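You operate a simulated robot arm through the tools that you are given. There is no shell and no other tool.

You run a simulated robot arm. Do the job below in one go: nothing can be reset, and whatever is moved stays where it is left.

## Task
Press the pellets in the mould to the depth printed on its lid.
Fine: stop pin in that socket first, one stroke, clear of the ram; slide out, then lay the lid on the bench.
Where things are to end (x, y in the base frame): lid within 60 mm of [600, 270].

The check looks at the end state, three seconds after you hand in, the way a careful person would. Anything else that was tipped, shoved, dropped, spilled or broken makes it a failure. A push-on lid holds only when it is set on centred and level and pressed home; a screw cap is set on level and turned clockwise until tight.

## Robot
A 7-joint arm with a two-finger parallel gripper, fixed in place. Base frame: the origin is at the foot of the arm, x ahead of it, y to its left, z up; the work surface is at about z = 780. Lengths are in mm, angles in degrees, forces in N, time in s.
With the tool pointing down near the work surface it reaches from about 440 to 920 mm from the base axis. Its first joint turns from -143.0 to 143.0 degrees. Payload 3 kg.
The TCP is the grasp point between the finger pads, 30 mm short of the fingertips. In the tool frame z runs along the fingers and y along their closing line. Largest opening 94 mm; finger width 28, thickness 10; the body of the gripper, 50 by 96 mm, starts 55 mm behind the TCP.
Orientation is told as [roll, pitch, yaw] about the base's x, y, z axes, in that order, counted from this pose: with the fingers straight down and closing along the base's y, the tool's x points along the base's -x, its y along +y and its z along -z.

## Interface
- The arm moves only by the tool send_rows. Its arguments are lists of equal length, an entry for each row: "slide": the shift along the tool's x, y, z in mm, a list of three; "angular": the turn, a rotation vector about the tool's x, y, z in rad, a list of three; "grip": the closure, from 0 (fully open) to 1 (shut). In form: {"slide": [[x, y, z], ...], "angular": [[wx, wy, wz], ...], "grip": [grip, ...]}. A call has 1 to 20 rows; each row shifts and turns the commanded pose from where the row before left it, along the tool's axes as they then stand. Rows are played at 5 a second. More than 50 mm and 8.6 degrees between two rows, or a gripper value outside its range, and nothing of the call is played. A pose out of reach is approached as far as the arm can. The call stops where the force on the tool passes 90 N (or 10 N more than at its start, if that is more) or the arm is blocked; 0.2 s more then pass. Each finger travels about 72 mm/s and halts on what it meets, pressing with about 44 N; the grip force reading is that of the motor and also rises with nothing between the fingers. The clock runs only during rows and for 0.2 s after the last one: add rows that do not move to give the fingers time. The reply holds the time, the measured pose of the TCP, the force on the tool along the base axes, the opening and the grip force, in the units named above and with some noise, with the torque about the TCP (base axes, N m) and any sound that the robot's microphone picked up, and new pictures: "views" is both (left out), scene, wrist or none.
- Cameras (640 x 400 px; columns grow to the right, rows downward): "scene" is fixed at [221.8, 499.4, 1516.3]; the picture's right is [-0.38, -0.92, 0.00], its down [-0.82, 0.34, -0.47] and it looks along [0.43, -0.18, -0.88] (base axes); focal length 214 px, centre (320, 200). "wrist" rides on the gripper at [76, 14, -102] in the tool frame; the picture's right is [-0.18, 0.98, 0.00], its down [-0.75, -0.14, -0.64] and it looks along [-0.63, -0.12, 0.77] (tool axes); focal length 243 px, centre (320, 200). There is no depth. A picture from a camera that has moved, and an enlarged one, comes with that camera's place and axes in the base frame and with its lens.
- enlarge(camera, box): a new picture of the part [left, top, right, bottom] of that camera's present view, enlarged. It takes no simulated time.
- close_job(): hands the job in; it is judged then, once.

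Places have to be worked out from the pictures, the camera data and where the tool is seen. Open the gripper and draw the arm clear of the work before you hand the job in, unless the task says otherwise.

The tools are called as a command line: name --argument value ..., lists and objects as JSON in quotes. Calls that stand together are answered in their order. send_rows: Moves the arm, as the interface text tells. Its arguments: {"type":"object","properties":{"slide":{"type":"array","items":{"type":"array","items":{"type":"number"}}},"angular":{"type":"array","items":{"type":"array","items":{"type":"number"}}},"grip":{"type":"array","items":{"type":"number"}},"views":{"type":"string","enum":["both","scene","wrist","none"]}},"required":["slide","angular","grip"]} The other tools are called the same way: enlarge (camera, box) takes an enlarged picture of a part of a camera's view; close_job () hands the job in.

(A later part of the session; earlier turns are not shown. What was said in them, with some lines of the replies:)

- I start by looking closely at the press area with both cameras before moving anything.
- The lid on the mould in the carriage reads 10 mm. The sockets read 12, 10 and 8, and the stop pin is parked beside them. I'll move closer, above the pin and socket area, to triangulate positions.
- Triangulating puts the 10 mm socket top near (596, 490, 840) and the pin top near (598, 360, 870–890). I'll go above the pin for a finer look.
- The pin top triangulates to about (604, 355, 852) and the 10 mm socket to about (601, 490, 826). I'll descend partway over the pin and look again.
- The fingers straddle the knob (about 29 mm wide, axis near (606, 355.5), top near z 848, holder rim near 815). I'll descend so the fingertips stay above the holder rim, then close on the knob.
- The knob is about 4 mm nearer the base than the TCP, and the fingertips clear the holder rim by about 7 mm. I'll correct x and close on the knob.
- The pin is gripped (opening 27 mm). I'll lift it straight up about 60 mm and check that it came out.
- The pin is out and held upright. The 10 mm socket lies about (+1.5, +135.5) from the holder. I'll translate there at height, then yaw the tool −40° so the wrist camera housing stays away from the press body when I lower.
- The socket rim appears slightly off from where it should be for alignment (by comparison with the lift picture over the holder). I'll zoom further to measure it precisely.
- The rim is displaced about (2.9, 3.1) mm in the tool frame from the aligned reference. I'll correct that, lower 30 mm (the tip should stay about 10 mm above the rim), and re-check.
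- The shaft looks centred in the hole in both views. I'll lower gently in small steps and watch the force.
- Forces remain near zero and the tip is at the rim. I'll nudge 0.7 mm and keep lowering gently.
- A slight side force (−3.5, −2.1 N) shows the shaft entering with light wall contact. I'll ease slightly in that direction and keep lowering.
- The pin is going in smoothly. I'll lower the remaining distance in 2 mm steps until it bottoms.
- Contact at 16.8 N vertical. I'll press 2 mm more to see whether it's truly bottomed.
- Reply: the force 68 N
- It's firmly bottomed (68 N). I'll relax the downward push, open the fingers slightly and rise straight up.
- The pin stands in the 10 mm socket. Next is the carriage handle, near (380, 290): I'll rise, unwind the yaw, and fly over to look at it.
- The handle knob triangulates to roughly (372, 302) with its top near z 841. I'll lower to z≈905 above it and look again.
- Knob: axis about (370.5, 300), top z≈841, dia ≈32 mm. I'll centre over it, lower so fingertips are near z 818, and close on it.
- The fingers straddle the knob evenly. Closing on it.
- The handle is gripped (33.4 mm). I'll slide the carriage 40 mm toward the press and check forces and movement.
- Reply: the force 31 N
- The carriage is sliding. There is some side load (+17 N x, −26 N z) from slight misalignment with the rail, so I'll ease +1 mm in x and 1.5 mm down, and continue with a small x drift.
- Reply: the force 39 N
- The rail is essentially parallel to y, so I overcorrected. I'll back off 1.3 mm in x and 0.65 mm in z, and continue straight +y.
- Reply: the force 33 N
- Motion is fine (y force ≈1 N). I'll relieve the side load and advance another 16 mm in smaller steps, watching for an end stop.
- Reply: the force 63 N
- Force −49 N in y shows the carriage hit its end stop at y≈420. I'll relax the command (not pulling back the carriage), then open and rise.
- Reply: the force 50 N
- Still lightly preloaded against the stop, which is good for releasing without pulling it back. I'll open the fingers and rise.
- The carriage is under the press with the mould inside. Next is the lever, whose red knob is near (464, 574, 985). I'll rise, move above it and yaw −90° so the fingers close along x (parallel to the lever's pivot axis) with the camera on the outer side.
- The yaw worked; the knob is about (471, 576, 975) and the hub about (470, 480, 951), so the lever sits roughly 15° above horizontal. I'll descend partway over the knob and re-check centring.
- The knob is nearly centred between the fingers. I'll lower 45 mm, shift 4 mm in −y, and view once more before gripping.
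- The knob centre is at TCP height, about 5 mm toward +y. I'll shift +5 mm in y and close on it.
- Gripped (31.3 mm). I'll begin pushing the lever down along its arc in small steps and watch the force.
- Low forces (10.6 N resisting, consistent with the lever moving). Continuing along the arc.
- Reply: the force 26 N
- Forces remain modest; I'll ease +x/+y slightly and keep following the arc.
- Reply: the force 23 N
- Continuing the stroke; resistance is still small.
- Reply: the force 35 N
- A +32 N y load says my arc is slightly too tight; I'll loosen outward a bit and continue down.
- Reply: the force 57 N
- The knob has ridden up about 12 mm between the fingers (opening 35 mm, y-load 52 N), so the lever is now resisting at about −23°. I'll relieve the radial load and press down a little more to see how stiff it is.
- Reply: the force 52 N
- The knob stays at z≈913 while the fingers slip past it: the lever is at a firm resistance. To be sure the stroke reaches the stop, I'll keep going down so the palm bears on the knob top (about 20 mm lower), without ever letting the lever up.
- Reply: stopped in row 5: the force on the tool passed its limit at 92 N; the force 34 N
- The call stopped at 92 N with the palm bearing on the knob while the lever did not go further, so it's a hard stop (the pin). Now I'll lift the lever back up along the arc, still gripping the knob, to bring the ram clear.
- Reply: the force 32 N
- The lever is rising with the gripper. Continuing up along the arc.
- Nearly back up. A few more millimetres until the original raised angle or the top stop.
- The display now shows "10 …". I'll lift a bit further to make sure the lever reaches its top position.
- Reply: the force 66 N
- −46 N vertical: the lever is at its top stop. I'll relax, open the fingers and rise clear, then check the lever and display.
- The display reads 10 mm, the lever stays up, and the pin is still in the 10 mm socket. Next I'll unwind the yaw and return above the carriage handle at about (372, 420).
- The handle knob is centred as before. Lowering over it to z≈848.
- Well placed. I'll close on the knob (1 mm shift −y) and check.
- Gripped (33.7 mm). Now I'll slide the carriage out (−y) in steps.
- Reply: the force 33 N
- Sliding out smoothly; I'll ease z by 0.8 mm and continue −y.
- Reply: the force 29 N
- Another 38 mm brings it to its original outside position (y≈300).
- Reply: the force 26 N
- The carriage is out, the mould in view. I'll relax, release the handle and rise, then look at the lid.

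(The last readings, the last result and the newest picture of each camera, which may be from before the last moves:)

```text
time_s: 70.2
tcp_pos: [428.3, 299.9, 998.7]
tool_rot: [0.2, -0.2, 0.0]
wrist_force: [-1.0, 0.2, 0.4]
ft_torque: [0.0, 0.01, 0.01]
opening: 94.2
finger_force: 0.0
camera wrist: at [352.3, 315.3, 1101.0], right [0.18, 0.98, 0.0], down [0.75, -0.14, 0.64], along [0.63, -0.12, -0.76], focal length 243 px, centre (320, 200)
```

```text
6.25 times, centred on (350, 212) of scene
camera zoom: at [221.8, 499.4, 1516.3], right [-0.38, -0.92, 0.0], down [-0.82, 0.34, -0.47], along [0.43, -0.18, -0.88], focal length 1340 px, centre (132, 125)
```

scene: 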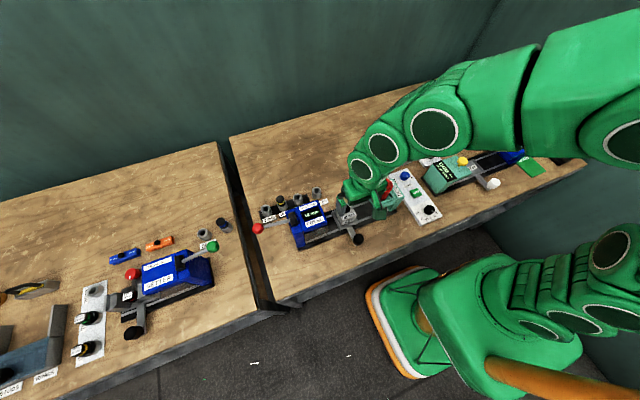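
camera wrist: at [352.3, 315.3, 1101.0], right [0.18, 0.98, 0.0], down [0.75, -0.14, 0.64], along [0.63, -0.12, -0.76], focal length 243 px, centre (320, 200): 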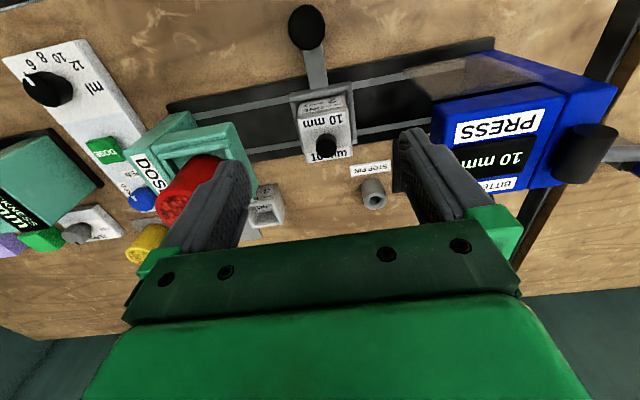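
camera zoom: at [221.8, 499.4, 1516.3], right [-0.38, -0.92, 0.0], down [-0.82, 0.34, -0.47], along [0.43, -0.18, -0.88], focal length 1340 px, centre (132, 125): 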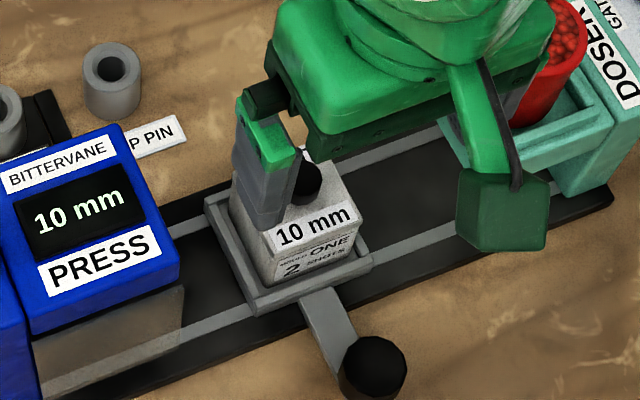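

The lid knob triangulates to about (466, 300.5, 880), dia ≈23 mm. I'll move above it and lower to z≈930 for a closer look.

send_rows --slide '[[-19, 0.5, 0], [-19, 0, 10], [0, 0, 29], [0, 0, 29], [0, 0, 0], [0, 0, 0]]' --angular '[[0, 0, 0], [0, 0, 0], [0, 0, 0], [0, 0, 0], [0, 0, 0], [0, 0, 0]]' --grip '[0, 0, 0, 0, 0, 0]'

enlarge --camera "wrist" --box '[200, 60, 440, 210]'

enlarge --camera "scene" --box '[310, 180, 390, 244]'

```text
time_s: 71.6
tcp_pos: [468.3, 303.1, 931.3]
tool_rot: [0.2, -0.1, 0.0]
wrist_force: [1.4, 0.5, 0.2]
ft_torque: [0.0, 0.02, 0.03]
opening: 94.0
finger_force: 0.0
camera wrist: at [391.2, 317.2, 1034.8], right [0.18, 0.98, 0.0], down [0.75, -0.14, 0.64], along [0.63, -0.12, -0.76], focal length 243 px, centre (320, 200)
```

scene: 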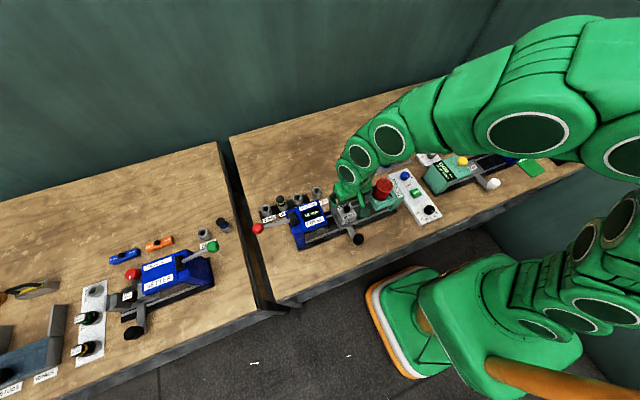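
wrist: 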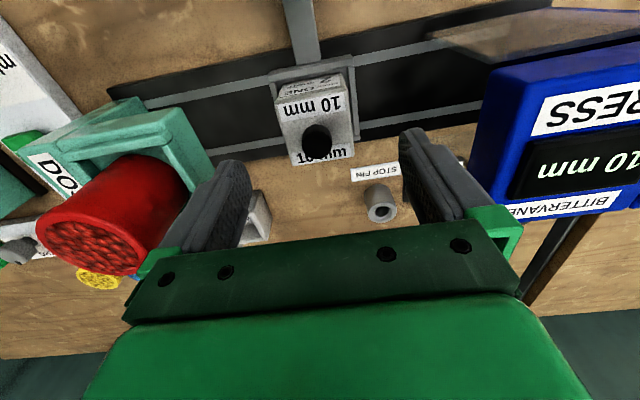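

```text
2.67 times, centred on (320, 135) of wrist
camera zoom: at [391.2, 317.2, 1034.8], right [0.18, 0.98, 0.0], down [0.75, -0.14, 0.64], along [0.63, -0.12, -0.76], focal length 647 px, centre (320, 373)
```

zoom: 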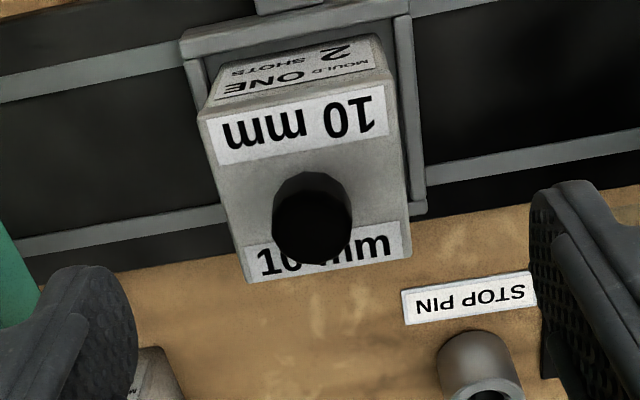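

```text
6.25 times, centred on (350, 212) of scene
camera zoom: at [221.8, 499.4, 1516.3], right [-0.38, -0.92, 0.0], down [-0.82, 0.34, -0.47], along [0.43, -0.18, -0.88], focal length 1340 px, centre (132, 125)
```

zoom: 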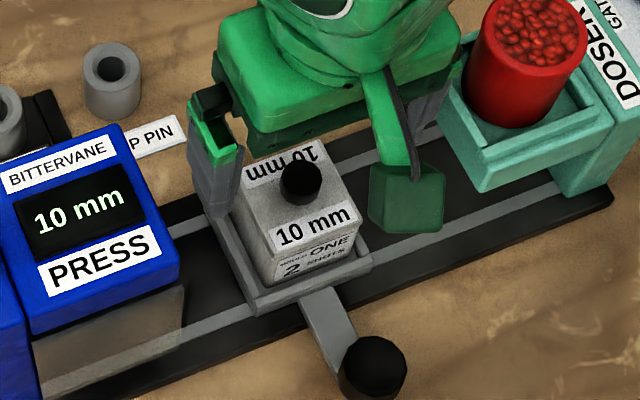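

The lid top is near z 857 and the knob top near 880. I'll shift (+3, −2.5) and lower to z≈892 so the fingertips stay about 5 mm above the lid.

send_rows --slide '[[-3, -2.5, 9], [0, 0, 15], [0, 0, 15], [0, 0, 0], [0, 0, 0]]' --angular '[[0, 0, 0], [0, 0, 0], [0, 0, 0], [0, 0, 0], [0, 0, 0]]' --grip '[0, 0, 0, 0, 0]'

enlarge --camera "wrist" --box '[200, 60, 440, 210]'

enlarge --camera "scene" --box '[310, 180, 390, 244]'

```text
time_s: 72.8
tcp_pos: [470.4, 299.6, 891.5]
tool_rot: [0.2, -0.2, 0.0]
wrist_force: [-0.7, 0.7, -0.2]
ft_torque: [0.0, -0.02, 0.03]
opening: 94.2
finger_force: 0.1
camera wrist: at [394.0, 313.8, 994.1], right [0.18, 0.98, 0.0], down [0.75, -0.14, 0.64], along [0.63, -0.12, -0.76], focal length 243 px, centre (320, 200)
```

scene: 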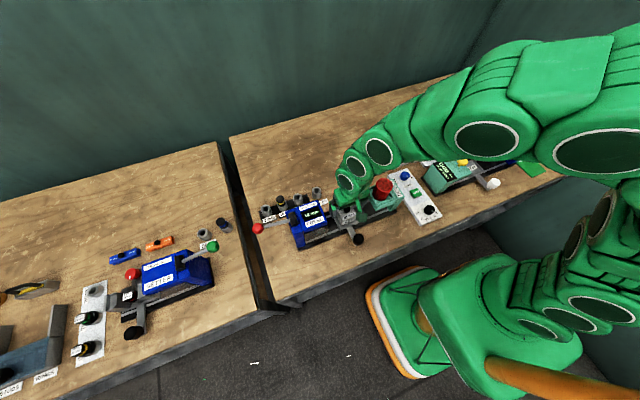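
wrist: 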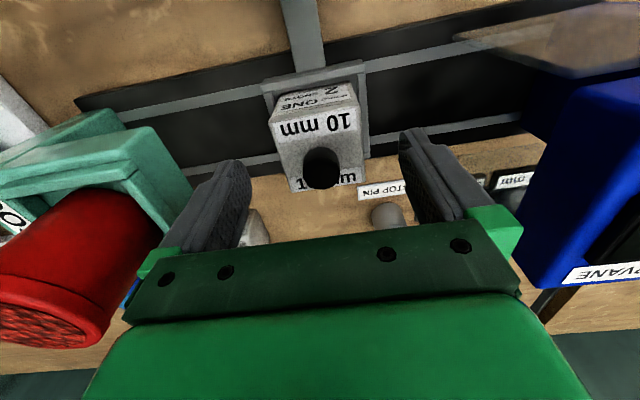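

```text
2.67 times, centred on (320, 135) of wrist
camera zoom: at [394.0, 313.8, 994.1], right [0.18, 0.98, 0.0], down [0.75, -0.14, 0.64], along [0.63, -0.12, -0.76], focal length 647 px, centre (320, 373)
```

zoom: 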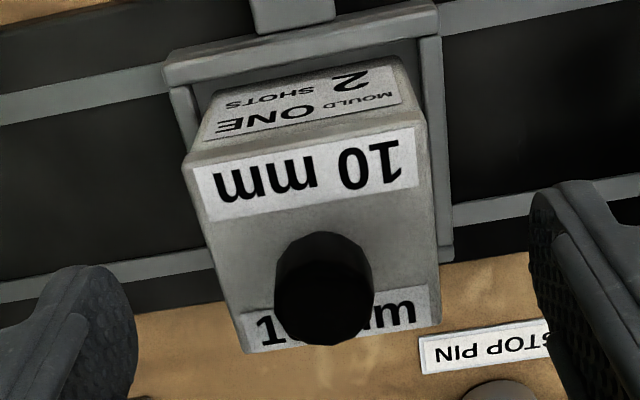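

```text
6.25 times, centred on (350, 212) of scene
camera zoom: at [221.8, 499.4, 1516.3], right [-0.38, -0.92, 0.0], down [-0.82, 0.34, -0.47], along [0.43, -0.18, -0.88], focal length 1340 px, centre (132, 125)
```

zoom: 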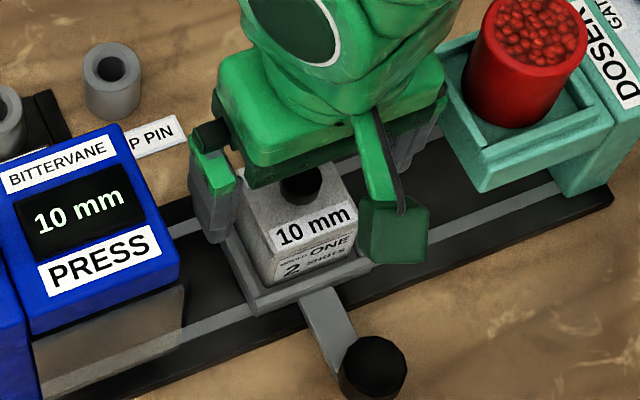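

The knob is centred between the fingers; fingertips (z≈861.5) are just above the lid (≈857). Closing on the knob.

send_rows --slide '[[0, 0, 0], [0, 0, 0], [0, 0, 0], [0, 0, 0], [0, 0, 0], [0, 0, 0]]' --angular '[[0, 0, 0], [0, 0, 0], [0, 0, 0], [0, 0, 0], [0, 0, 0], [0, 0, 0]]' --grip '[0.3, 0.6, 0.75, 1, 1, 1]' --views "wrist"

enlarge --camera "wrist" --box '[200, 60, 440, 210]'

```text
time_s: 74.2
tcp_pos: [469.8, 300.0, 890.8]
tool_rot: [0.2, -0.1, 0.0]
wrist_force: [1.0, -1.0, 1.5]
ft_torque: [-0.05, 0.01, 0.03]
opening: 20.7
finger_force: 43.6
camera wrist: at [394.0, 313.8, 994.2], right [0.18, 0.98, 0.0], down [0.75, -0.14, 0.64], along [0.63, -0.12, -0.76], focal length 243 px, centre (320, 200)
```

wrist: 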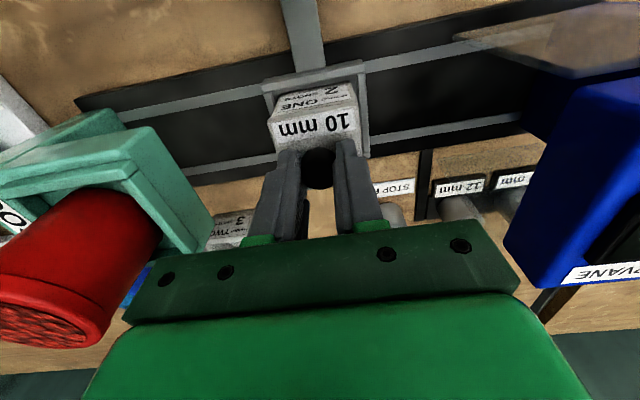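

```text
2.67 times, centred on (320, 135) of wrist
camera zoom: at [394.0, 313.8, 994.2], right [0.18, 0.98, 0.0], down [0.75, -0.14, 0.64], along [0.63, -0.12, -0.76], focal length 647 px, centre (320, 373)
```

zoom: 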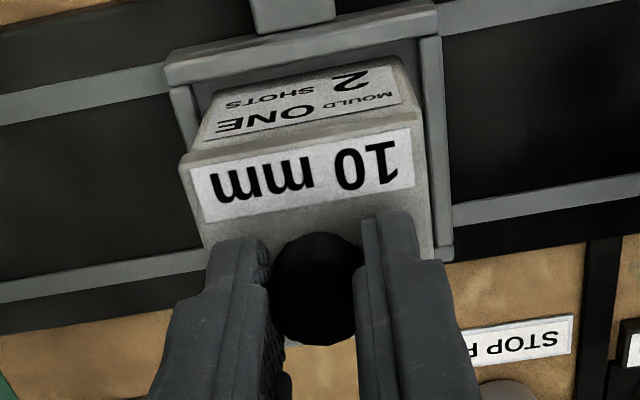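

Gripped (20.7 mm). I'll lift gently a few millimetres and check whether the lid separates cleanly from the mould.

send_rows --slide '[[0, 0, -2], [0, 0, -2], [0, 0, -2], [0, 0, 0]]' --angular '[[0, 0, 0], [0, 0, 0], [0, 0, 0], [0, 0, 0]]' --grip '[1, 1, 1, 1]' --views "wrist"

enlarge --camera "wrist" --box '[200, 60, 440, 210]'

enlarge --camera "scene" --box '[310, 180, 390, 244]'

```text
time_s: 75.2
tcp_pos: [469.0, 299.0, 896.9]
tool_rot: [0.3, -0.2, 0.0]
wrist_force: [-0.2, -0.6, -1.5]
ft_torque: [-0.01, 0.01, -0.06]
opening: 20.8
finger_force: 43.6
camera wrist: at [392.5, 313.9, 1000.3], right [0.18, 0.98, 0.0], down [0.75, -0.14, 0.64], along [0.63, -0.12, -0.76], focal length 243 px, centre (320, 200)
```

wrist: 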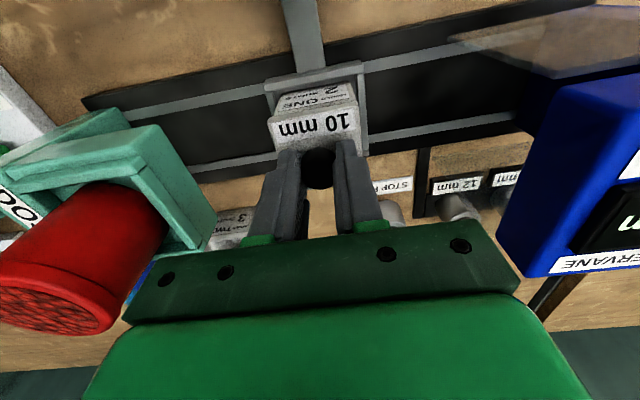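

```text
2.67 times, centred on (320, 135) of wrist
camera zoom: at [392.5, 313.9, 1000.3], right [0.18, 0.98, 0.0], down [0.75, -0.14, 0.64], along [0.63, -0.12, -0.76], focal length 647 px, centre (320, 373)
```

zoom: 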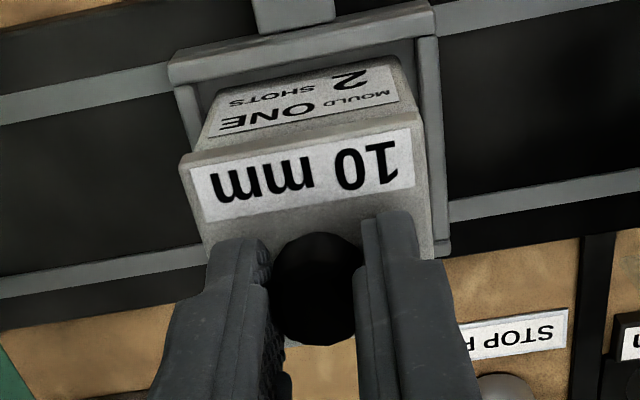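

```text
6.25 times, centred on (350, 212) of scene
camera zoom: at [221.8, 499.4, 1516.3], right [-0.38, -0.92, 0.0], down [-0.82, 0.34, -0.47], along [0.43, -0.18, -0.88], focal length 1340 px, centre (132, 125)
```

zoom: 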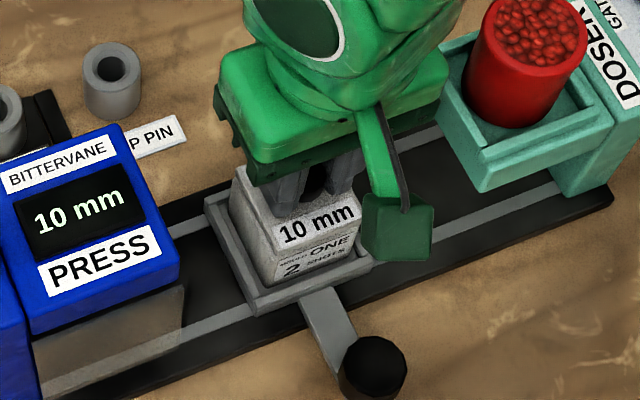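

The lid comes away with negligible force, and the mould stays. I'll lift straight up another 40 mm and verify.

send_rows --slide '[[0, 0, -4], [0, 0, -6], [0, 0, -10], [0, 0, -10], [0, 0, -10], [0, 0, 0]]' --angular '[[0, 0, 0], [0, 0, 0], [0, 0, 0], [0, 0, 0], [0, 0, 0], [0, 0, 0]]' --grip '[1, 1, 1, 1, 1, 1]'

enlarge --camera "wrist" --box '[200, 60, 440, 210]'

enlarge --camera "scene" --box '[310, 180, 390, 244]'

```text
time_s: 76.6
tcp_pos: [469.0, 298.8, 936.5]
tool_rot: [0.2, -0.2, 0.1]
wrist_force: [-0.1, -0.5, -0.8]
ft_torque: [-0.01, -0.05, -0.01]
opening: 20.7
finger_force: 43.7
camera wrist: at [392.6, 313.3, 1039.9], right [0.18, 0.98, 0.0], down [0.75, -0.14, 0.64], along [0.63, -0.12, -0.77], focal length 243 px, centre (320, 200)
```

scene: 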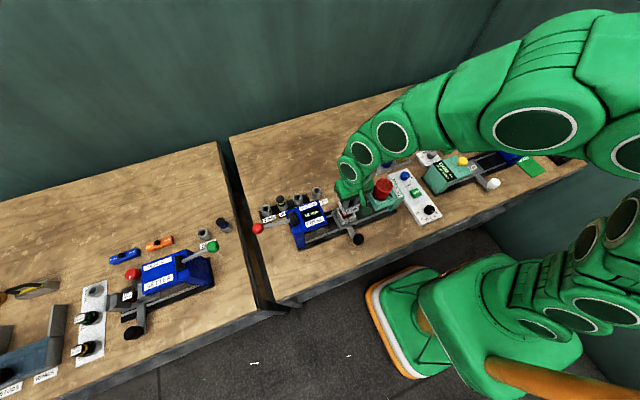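
wrist: 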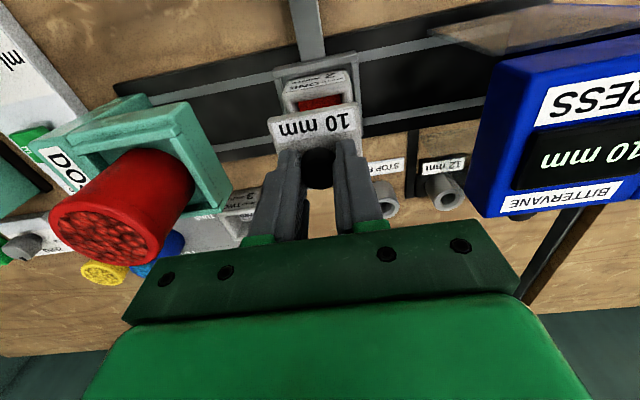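

```text
2.67 times, centred on (320, 135) of wrist
camera zoom: at [392.6, 313.3, 1039.9], right [0.18, 0.98, 0.0], down [0.75, -0.14, 0.64], along [0.63, -0.12, -0.77], focal length 647 px, centre (320, 373)
```

zoom: 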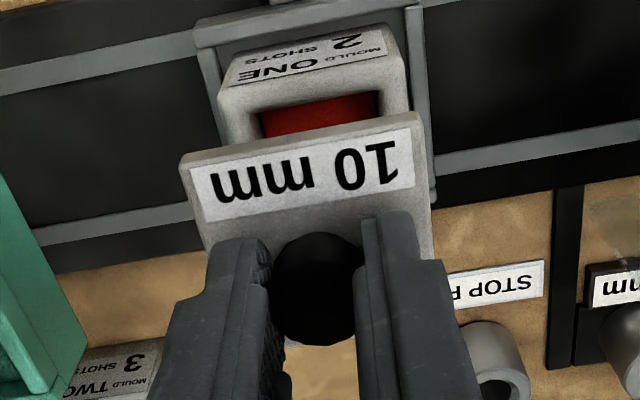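

```text
6.25 times, centred on (350, 212) of scene
camera zoom: at [221.8, 499.4, 1516.3], right [-0.38, -0.92, 0.0], down [-0.82, 0.34, -0.47], along [0.43, -0.18, -0.88], focal length 1340 px, centre (132, 125)
```

zoom: 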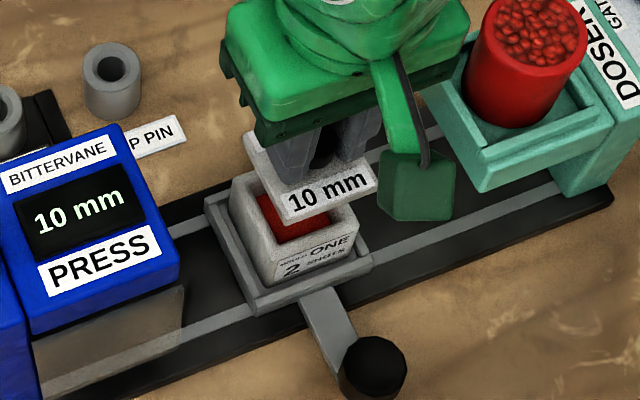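

The lid is free and the red compact is visible in the mould. The area around (600, 270) is clear (holder at y≈356, mould TWO at y≈175). I'll raise 20 mm more and carry the lid there.

send_rows --slide '[[0, 0, -10], [0, 0, -10], [-20, -4, 0], [-28, -6, 0], [-28, -6, 0], [-28, -6, 0], [-27, -6, 0], [0, 0, 0], [0, 0, 0]]' --angular '[[0, 0, 0], [0, 0, 0], [0, 0, 0], [0, 0, 0], [0, 0, 0], [0, 0, 0], [0, 0, 0], [0, 0, 0], [0, 0, 0]]' --grip '[1, 1, 1, 1, 1, 1, 1, 1, 1]'

enlarge --camera "wrist" --box '[160, 20, 480, 220]'

enlarge --camera "scene" --box '[290, 140, 400, 228]'

```text
time_s: 78.6
tcp_pos: [599.8, 271.6, 957.1]
tool_rot: [0.2, -0.2, 0.0]
wrist_force: [0.3, -0.1, -0.3]
ft_torque: [-0.03, -0.03, 0.02]
opening: 20.8
finger_force: 44.2
camera wrist: at [523.1, 285.9, 1060.5], right [0.18, 0.98, 0.0], down [0.75, -0.14, 0.64], along [0.63, -0.12, -0.76], focal length 243 px, centre (320, 200)
```

scene: 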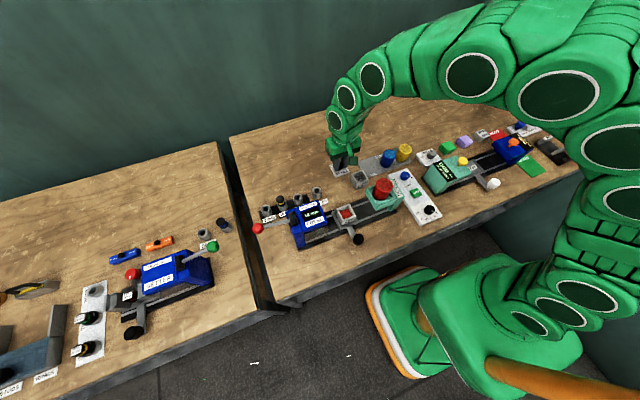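
wrist: 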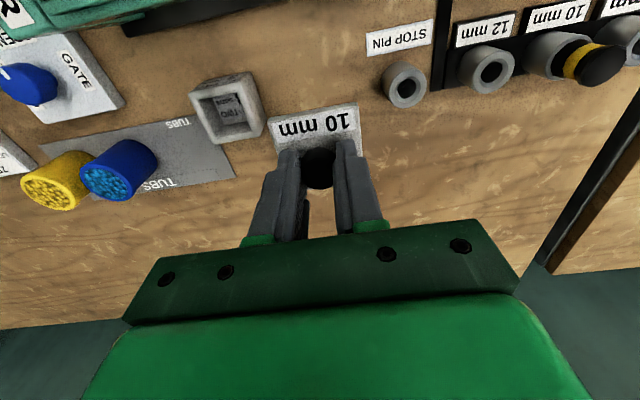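

```text
2.00 times, centred on (320, 120) of wrist
camera zoom: at [523.1, 285.9, 1060.5], right [0.18, 0.98, 0.0], down [0.75, -0.14, 0.64], along [0.63, -0.12, -0.76], focal length 485 px, centre (320, 360)
```

zoom: 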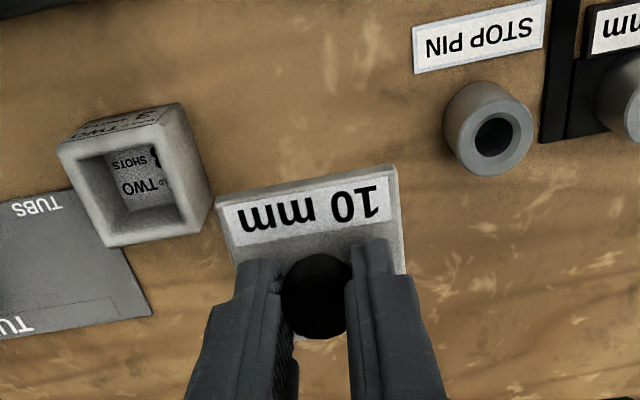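

```text
4.55 times, centred on (345, 184) of scene
camera zoom: at [221.8, 499.4, 1516.3], right [-0.38, -0.92, 0.0], down [-0.82, 0.34, -0.47], along [0.43, -0.18, -0.88], focal length 975 px, centre (206, 273)
```

zoom: 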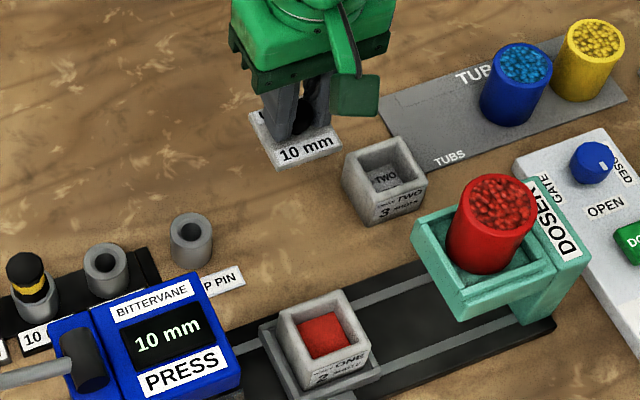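

The lid hangs over clear bench at (600, 271); mould TWO's nearest edge is at y≈205. I'll lower to z≈862, then continue in small steps until contact.

send_rows --slide '[[0, 0, 30], [0, 0, 30], [0, 0, 25], [0, 0, 10], [0, 0, 0], [0, 0, 0]]' --angular '[[0, 0, 0], [0, 0, 0], [0, 0, 0], [0, 0, 0], [0, 0, 0], [0, 0, 0]]' --grip '[1, 1, 1, 1, 1, 1]' --views "wrist"

enlarge --camera "scene" --box '[300, 130, 380, 194]'

```text
time_s: 80.0
tcp_pos: [600.6, 271.0, 862.0]
tool_rot: [0.2, -0.3, -0.1]
wrist_force: [0.3, -0.6, -1.1]
ft_torque: [0.03, 0.01, -0.02]
opening: 20.7
finger_force: 44.3
camera wrist: at [524.0, 285.6, 965.1], right [0.18, 0.98, 0.0], down [0.75, -0.14, 0.64], along [0.63, -0.11, -0.76], focal length 243 px, centre (320, 200)
```

wrist: 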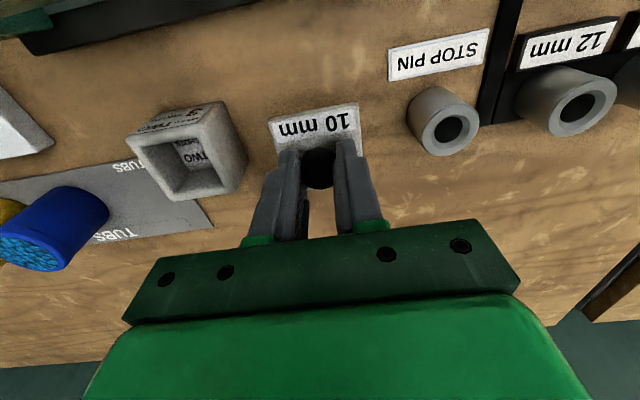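

```text
6.25 times, centred on (340, 162) of scene
camera zoom: at [221.8, 499.4, 1516.3], right [-0.38, -0.92, 0.0], down [-0.82, 0.34, -0.47], along [0.43, -0.18, -0.88], focal length 1340 px, centre (195, 438)
```

zoom: 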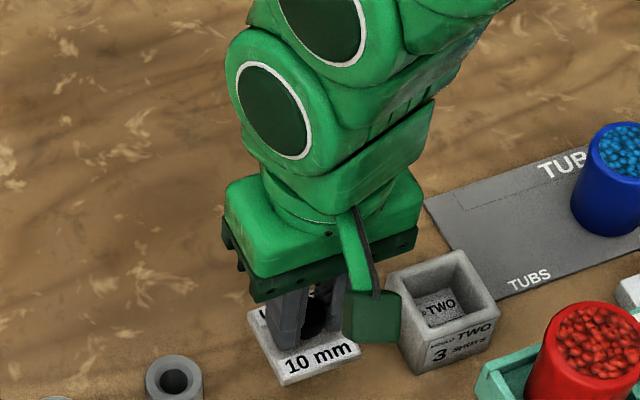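

Still free of contact. Lowering in 4 mm steps.

send_rows --slide '[[0, 0, 4], [0, 0, 4], [0, 0, 4], [0, 0, 4], [0, 0, 0]]' --angular '[[0, 0, 0], [0, 0, 0], [0, 0, 0], [0, 0, 0], [0, 0, 0]]' --grip '[1, 1, 1, 1, 1]' --views "none"

enlarge --camera "wrist" --box '[240, 80, 400, 180]'

enlarge --camera "scene" --box '[310, 150, 370, 198]'

```text
time_s: 81.2
tcp_pos: [600.9, 270.8, 846.8]
tool_rot: [0.2, -0.2, 0.0]
wrist_force: [0.1, 0.3, -0.7]
ft_torque: [0.01, -0.01, -0.01]
opening: 20.9
finger_force: 44.4
```

```text
4.00 times, centred on (320, 130) of wrist
camera zoom: at [523.9, 285.9, 949.4], right [0.18, 0.98, 0.0], down [0.75, -0.14, 0.64], along [0.63, -0.11, -0.76], focal length 970 px, centre (320, 480)
```

zoom: 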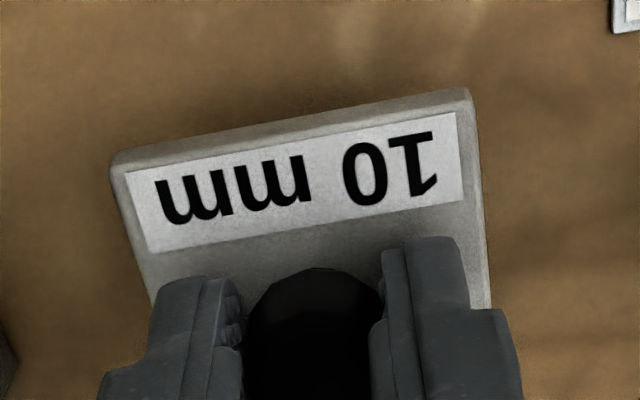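

```text
8.33 times, centred on (340, 174) of scene
camera zoom: at [221.8, 499.4, 1516.3], right [-0.38, -0.92, 0.0], down [-0.82, 0.34, -0.47], along [0.43, -0.18, -0.88], focal length 1787 px, centre (153, 417)
```

zoom: 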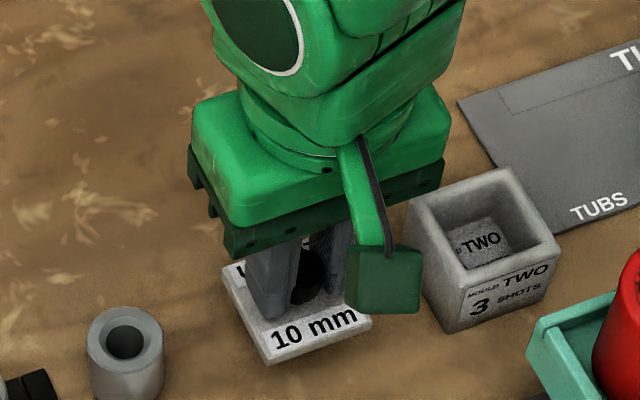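

No contact yet at z≈847. Continuing in 3 mm steps.

send_rows --slide '[[0, 0, 3], [0, 0, 3], [0, 0, 3], [0, 0, 0]]' --angular '[[0, 0, 0], [0, 0, 0], [0, 0, 0], [0, 0, 0]]' --grip '[1, 1, 1, 1]' --views "none"

```text
time_s: 82.2
tcp_pos: [599.4, 271.5, 837.5]
tool_rot: [0.2, -0.2, 0.0]
wrist_force: [0.3, 0.1, -0.6]
ft_torque: [-0.01, -0.02, 0.01]
opening: 20.6
finger_force: 44.0
```

Still free; stepping down 2 mm at a time now.

send_rows --slide '[[0, 0, 2], [0, 0, 2], [0, 0, 2], [0, 0, 0]]' --angular '[[0, 0, 0], [0, 0, 0], [0, 0, 0], [0, 0, 0]]' --grip '[1, 1, 1, 1]' --views "none"

enlarge --camera "scene" --box '[310, 150, 370, 198]'

```text
time_s: 83.2
tcp_pos: [600.1, 272.0, 832.6]
tool_rot: [0.2, -0.2, -0.1]
wrist_force: [-0.4, -0.1, -0.5]
ft_torque: [0.01, -0.01, -0.01]
opening: 20.9
finger_force: 44.2
```

```text
8.33 times, centred on (340, 174) of scene
camera zoom: at [221.8, 499.4, 1516.3], right [-0.38, -0.92, 0.0], down [-0.82, 0.34, -0.47], along [0.43, -0.18, -0.88], focal length 1787 px, centre (153, 417)
```

zoom: 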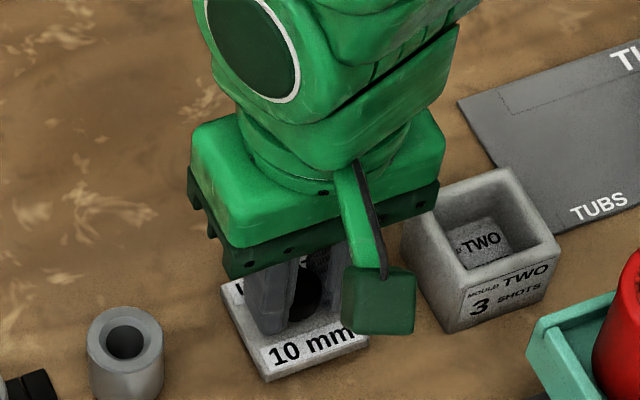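

No contact at z≈832; the shadow is closing. Continuing 2 mm steps.

send_rows --slide '[[0, 0, 2], [0, 0, 2], [0, 0, 0]]' --angular '[[0, 0, 0], [0, 0, 0], [0, 0, 0]]' --grip '[1, 1, 1]' --views "none"

```text
time_s: 84.0
tcp_pos: [599.0, 271.8, 827.5]
tool_rot: [0.2, -0.2, -0.1]
wrist_force: [-2.4, -3.6, 11.0]
ft_torque: [-0.22, 0.13, -0.01]
opening: 20.9
finger_force: 43.8
```

Contact: 11 N vertical at z≈827.5; the lid is on the bench. I'll open the fingers gently and rise straight up.

send_rows --slide '[[0, 0, 0], [0, 0, 0], [0, 0, 0], [0, 0, 0], [0, 0, -5], [0, 0, -15], [0, 0, -30], [0, 0, -40], [0, 0, -40], [0, 0, 0]]' --angular '[[0, 0, 0], [0, 0, 0], [0, 0, 0], [0, 0, 0], [0, 0, 0], [0, 0, 0], [0, 0, 0], [0, 0, 0], [0, 0, 0], [0, 0, 0]]' --grip '[0.7, 0.6, 0.45, 0.45, 0.45, 0.45, 0.45, 0.45, 0.45, 0.45]'

enlarge --camera "wrist" --box '[160, 20, 480, 220]'

enlarge --camera "scene" --box '[300, 140, 380, 204]'

```text
time_s: 86.2
tcp_pos: [601.3, 269.8, 959.0]
tool_rot: [0.2, -0.3, 0.1]
wrist_force: [-0.3, 0.4, 0.5]
ft_torque: [0.01, 0.03, -0.02]
opening: 51.5
finger_force: 0.1
camera wrist: at [524.7, 284.4, 1062.2], right [0.18, 0.98, 0.0], down [0.75, -0.14, 0.64], along [0.63, -0.12, -0.76], focal length 243 px, centre (320, 200)
```

scene: 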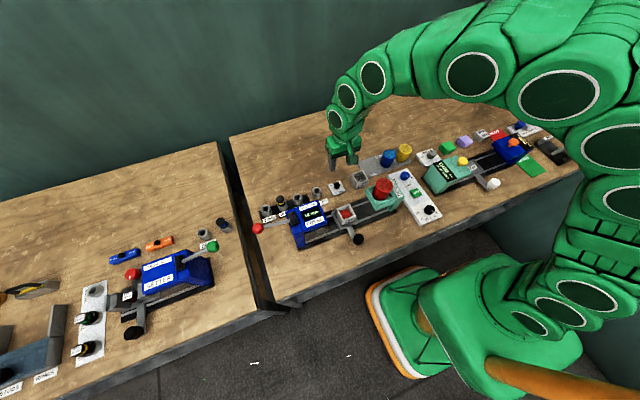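
wrist: 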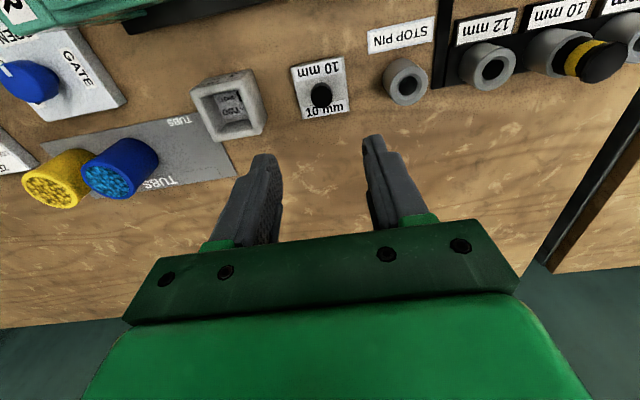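

```text
2.00 times, centred on (320, 120) of wrist
camera zoom: at [524.7, 284.4, 1062.2], right [0.18, 0.98, 0.0], down [0.75, -0.14, 0.64], along [0.63, -0.12, -0.76], focal length 485 px, centre (320, 360)
```

zoom: 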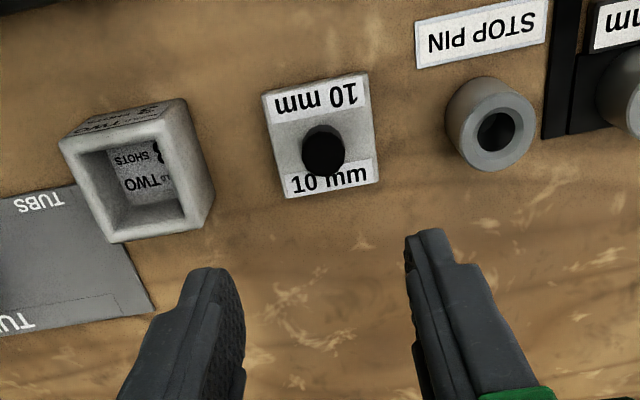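

```text
6.25 times, centred on (340, 172) of scene
camera zoom: at [221.8, 499.4, 1516.3], right [-0.38, -0.92, 0.0], down [-0.82, 0.34, -0.47], along [0.43, -0.18, -0.88], focal length 1340 px, centre (195, 375)
```

zoom: 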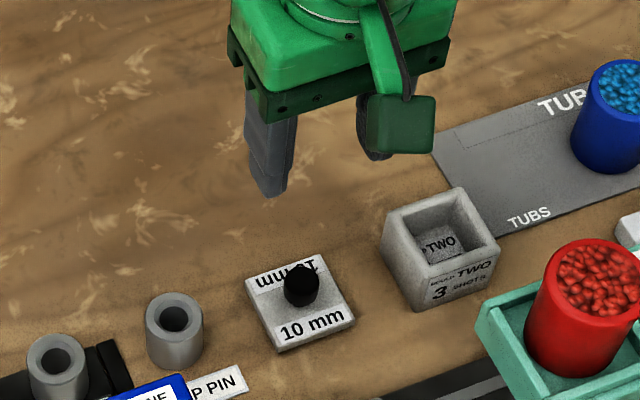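

The lid lies flat on the bench at about (601, 270). I'll open the gripper, raise the arm clear to near its starting place, and do a final check of everything.

send_rows --slide '[[0, 0, -45], [0, 0, -45], [0, 0, -45], [0, 0, -45], [0, 0, -40], [20, 25, 0], [25, 35, 0], [25, 35, 0], [25, 35, 0], [24, 33, 0], [0, 0, 0], [0, 0, 0]]' --angular '[[0, 0, 0], [0, 0, 0], [0, 0, 0], [0, 0, 0], [0, 0, 0], [0, 0, 0], [0, 0, 0], [0, 0, 0], [0, 0, 0], [0, 0, 0], [0, 0, 0], [0, 0, 0]]' --grip '[0.3, 0, 0, 0, 0, 0, 0, 0, 0, 0, 0, 0]'

enlarge --camera "scene" --box '[240, 150, 440, 275]'

enlarge --camera "wrist" --box '[120, 0, 520, 200]'

enlarge --camera "scene" --box '[400, 100, 600, 225]'

```text
time_s: 88.8
tcp_pos: [477.8, 433.6, 1179.0]
tool_rot: [0.2, -0.3, -0.1]
wrist_force: [0.1, 1.3, 0.6]
ft_torque: [-0.01, 0.0, -0.01]
opening: 93.8
finger_force: 0.2
camera wrist: at [402.0, 448.1, 1281.6], right [0.18, 0.98, 0.0], down [0.75, -0.14, 0.64], along [0.63, -0.11, -0.76], focal length 243 px, centre (320, 200)
```

scene: 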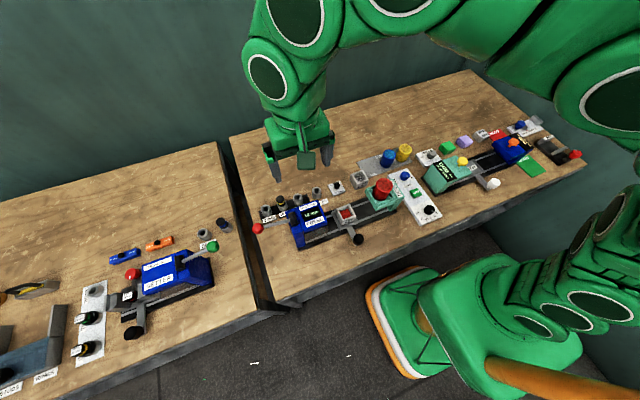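
wrist: 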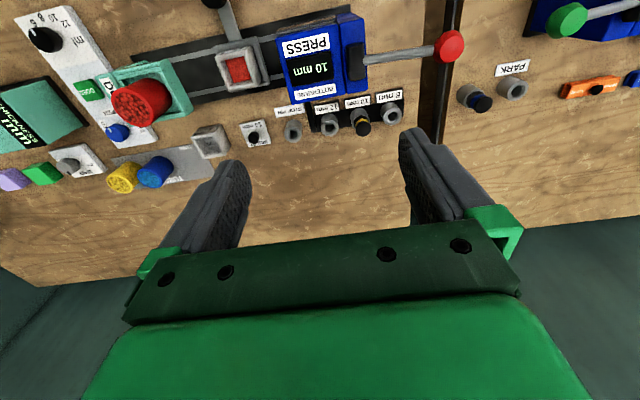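

```text
3.20 times, centred on (340, 212) of scene
camera zoom: at [221.8, 499.4, 1516.3], right [-0.38, -0.92, 0.0], down [-0.82, 0.34, -0.47], along [0.43, -0.18, -0.88], focal length 686 px, centre (256, 160)
```

zoom: 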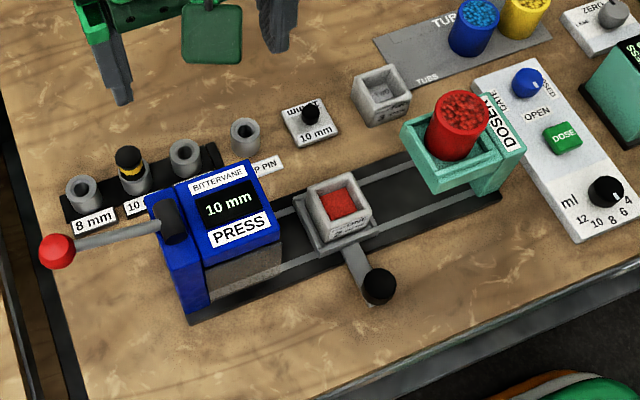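

```text
1.60 times, centred on (320, 100) of wrist
camera zoom: at [402.0, 448.1, 1281.6], right [0.18, 0.98, 0.0], down [0.75, -0.14, 0.64], along [0.63, -0.11, -0.76], focal length 388 px, centre (320, 360)
```

zoom: 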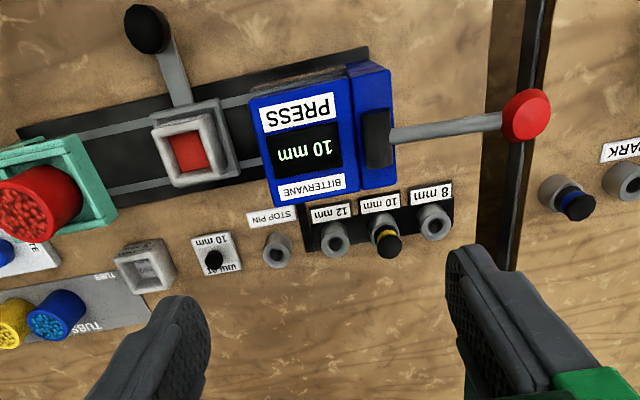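

```text
3.20 times, centred on (500, 162) of scene
camera zoom: at [221.8, 499.4, 1516.3], right [-0.38, -0.92, 0.0], down [-0.82, 0.34, -0.47], along [0.43, -0.18, -0.88], focal length 686 px, centre (-256, 320)
```

zoom: 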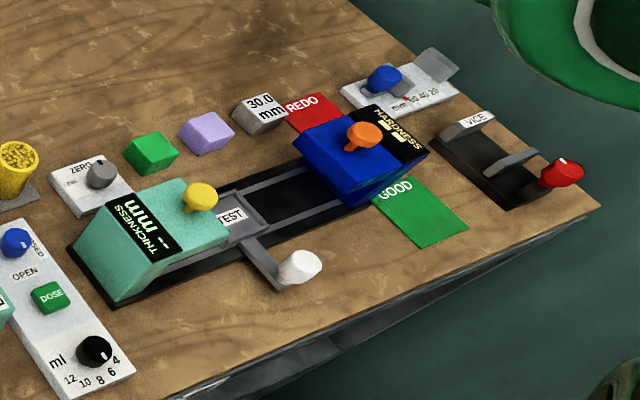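

Final check: the display reads 10 mm and the stop pin is in the 10 mm socket. The lever is up, the carriage is out with the pressed compact in the mould, and the lid is flat at about (601, 270). Nothing else has moved, and the arm is clear with the gripper open, so I'm handing in.

close_job

```text
The job is handed in.
```

The pellets in mould ONE are pressed to 10 mm, the depth printed on the lid, and the press display reads 10 mm. I've handed the job in; no verdict came back.

- **Stop pin:** it went into the 10 mm socket first and is still there.
- **Stroke:** I pushed the lever down once to its stop, then raised it to its top stop. The knob slipped up through the fingers near the bottom. I finished with the palm on the knob and never let the lever up mid-stroke.
- **Carriage:** it is back at about its starting position, clear of the ram, with the red compact visible in the open mould.
- **Lid:** it lies flat on the bench at about (601, 270), well inside the 60 mm allowance.

Nothing else looked moved in the final pictures. The arm is raised clear with the gripper open.
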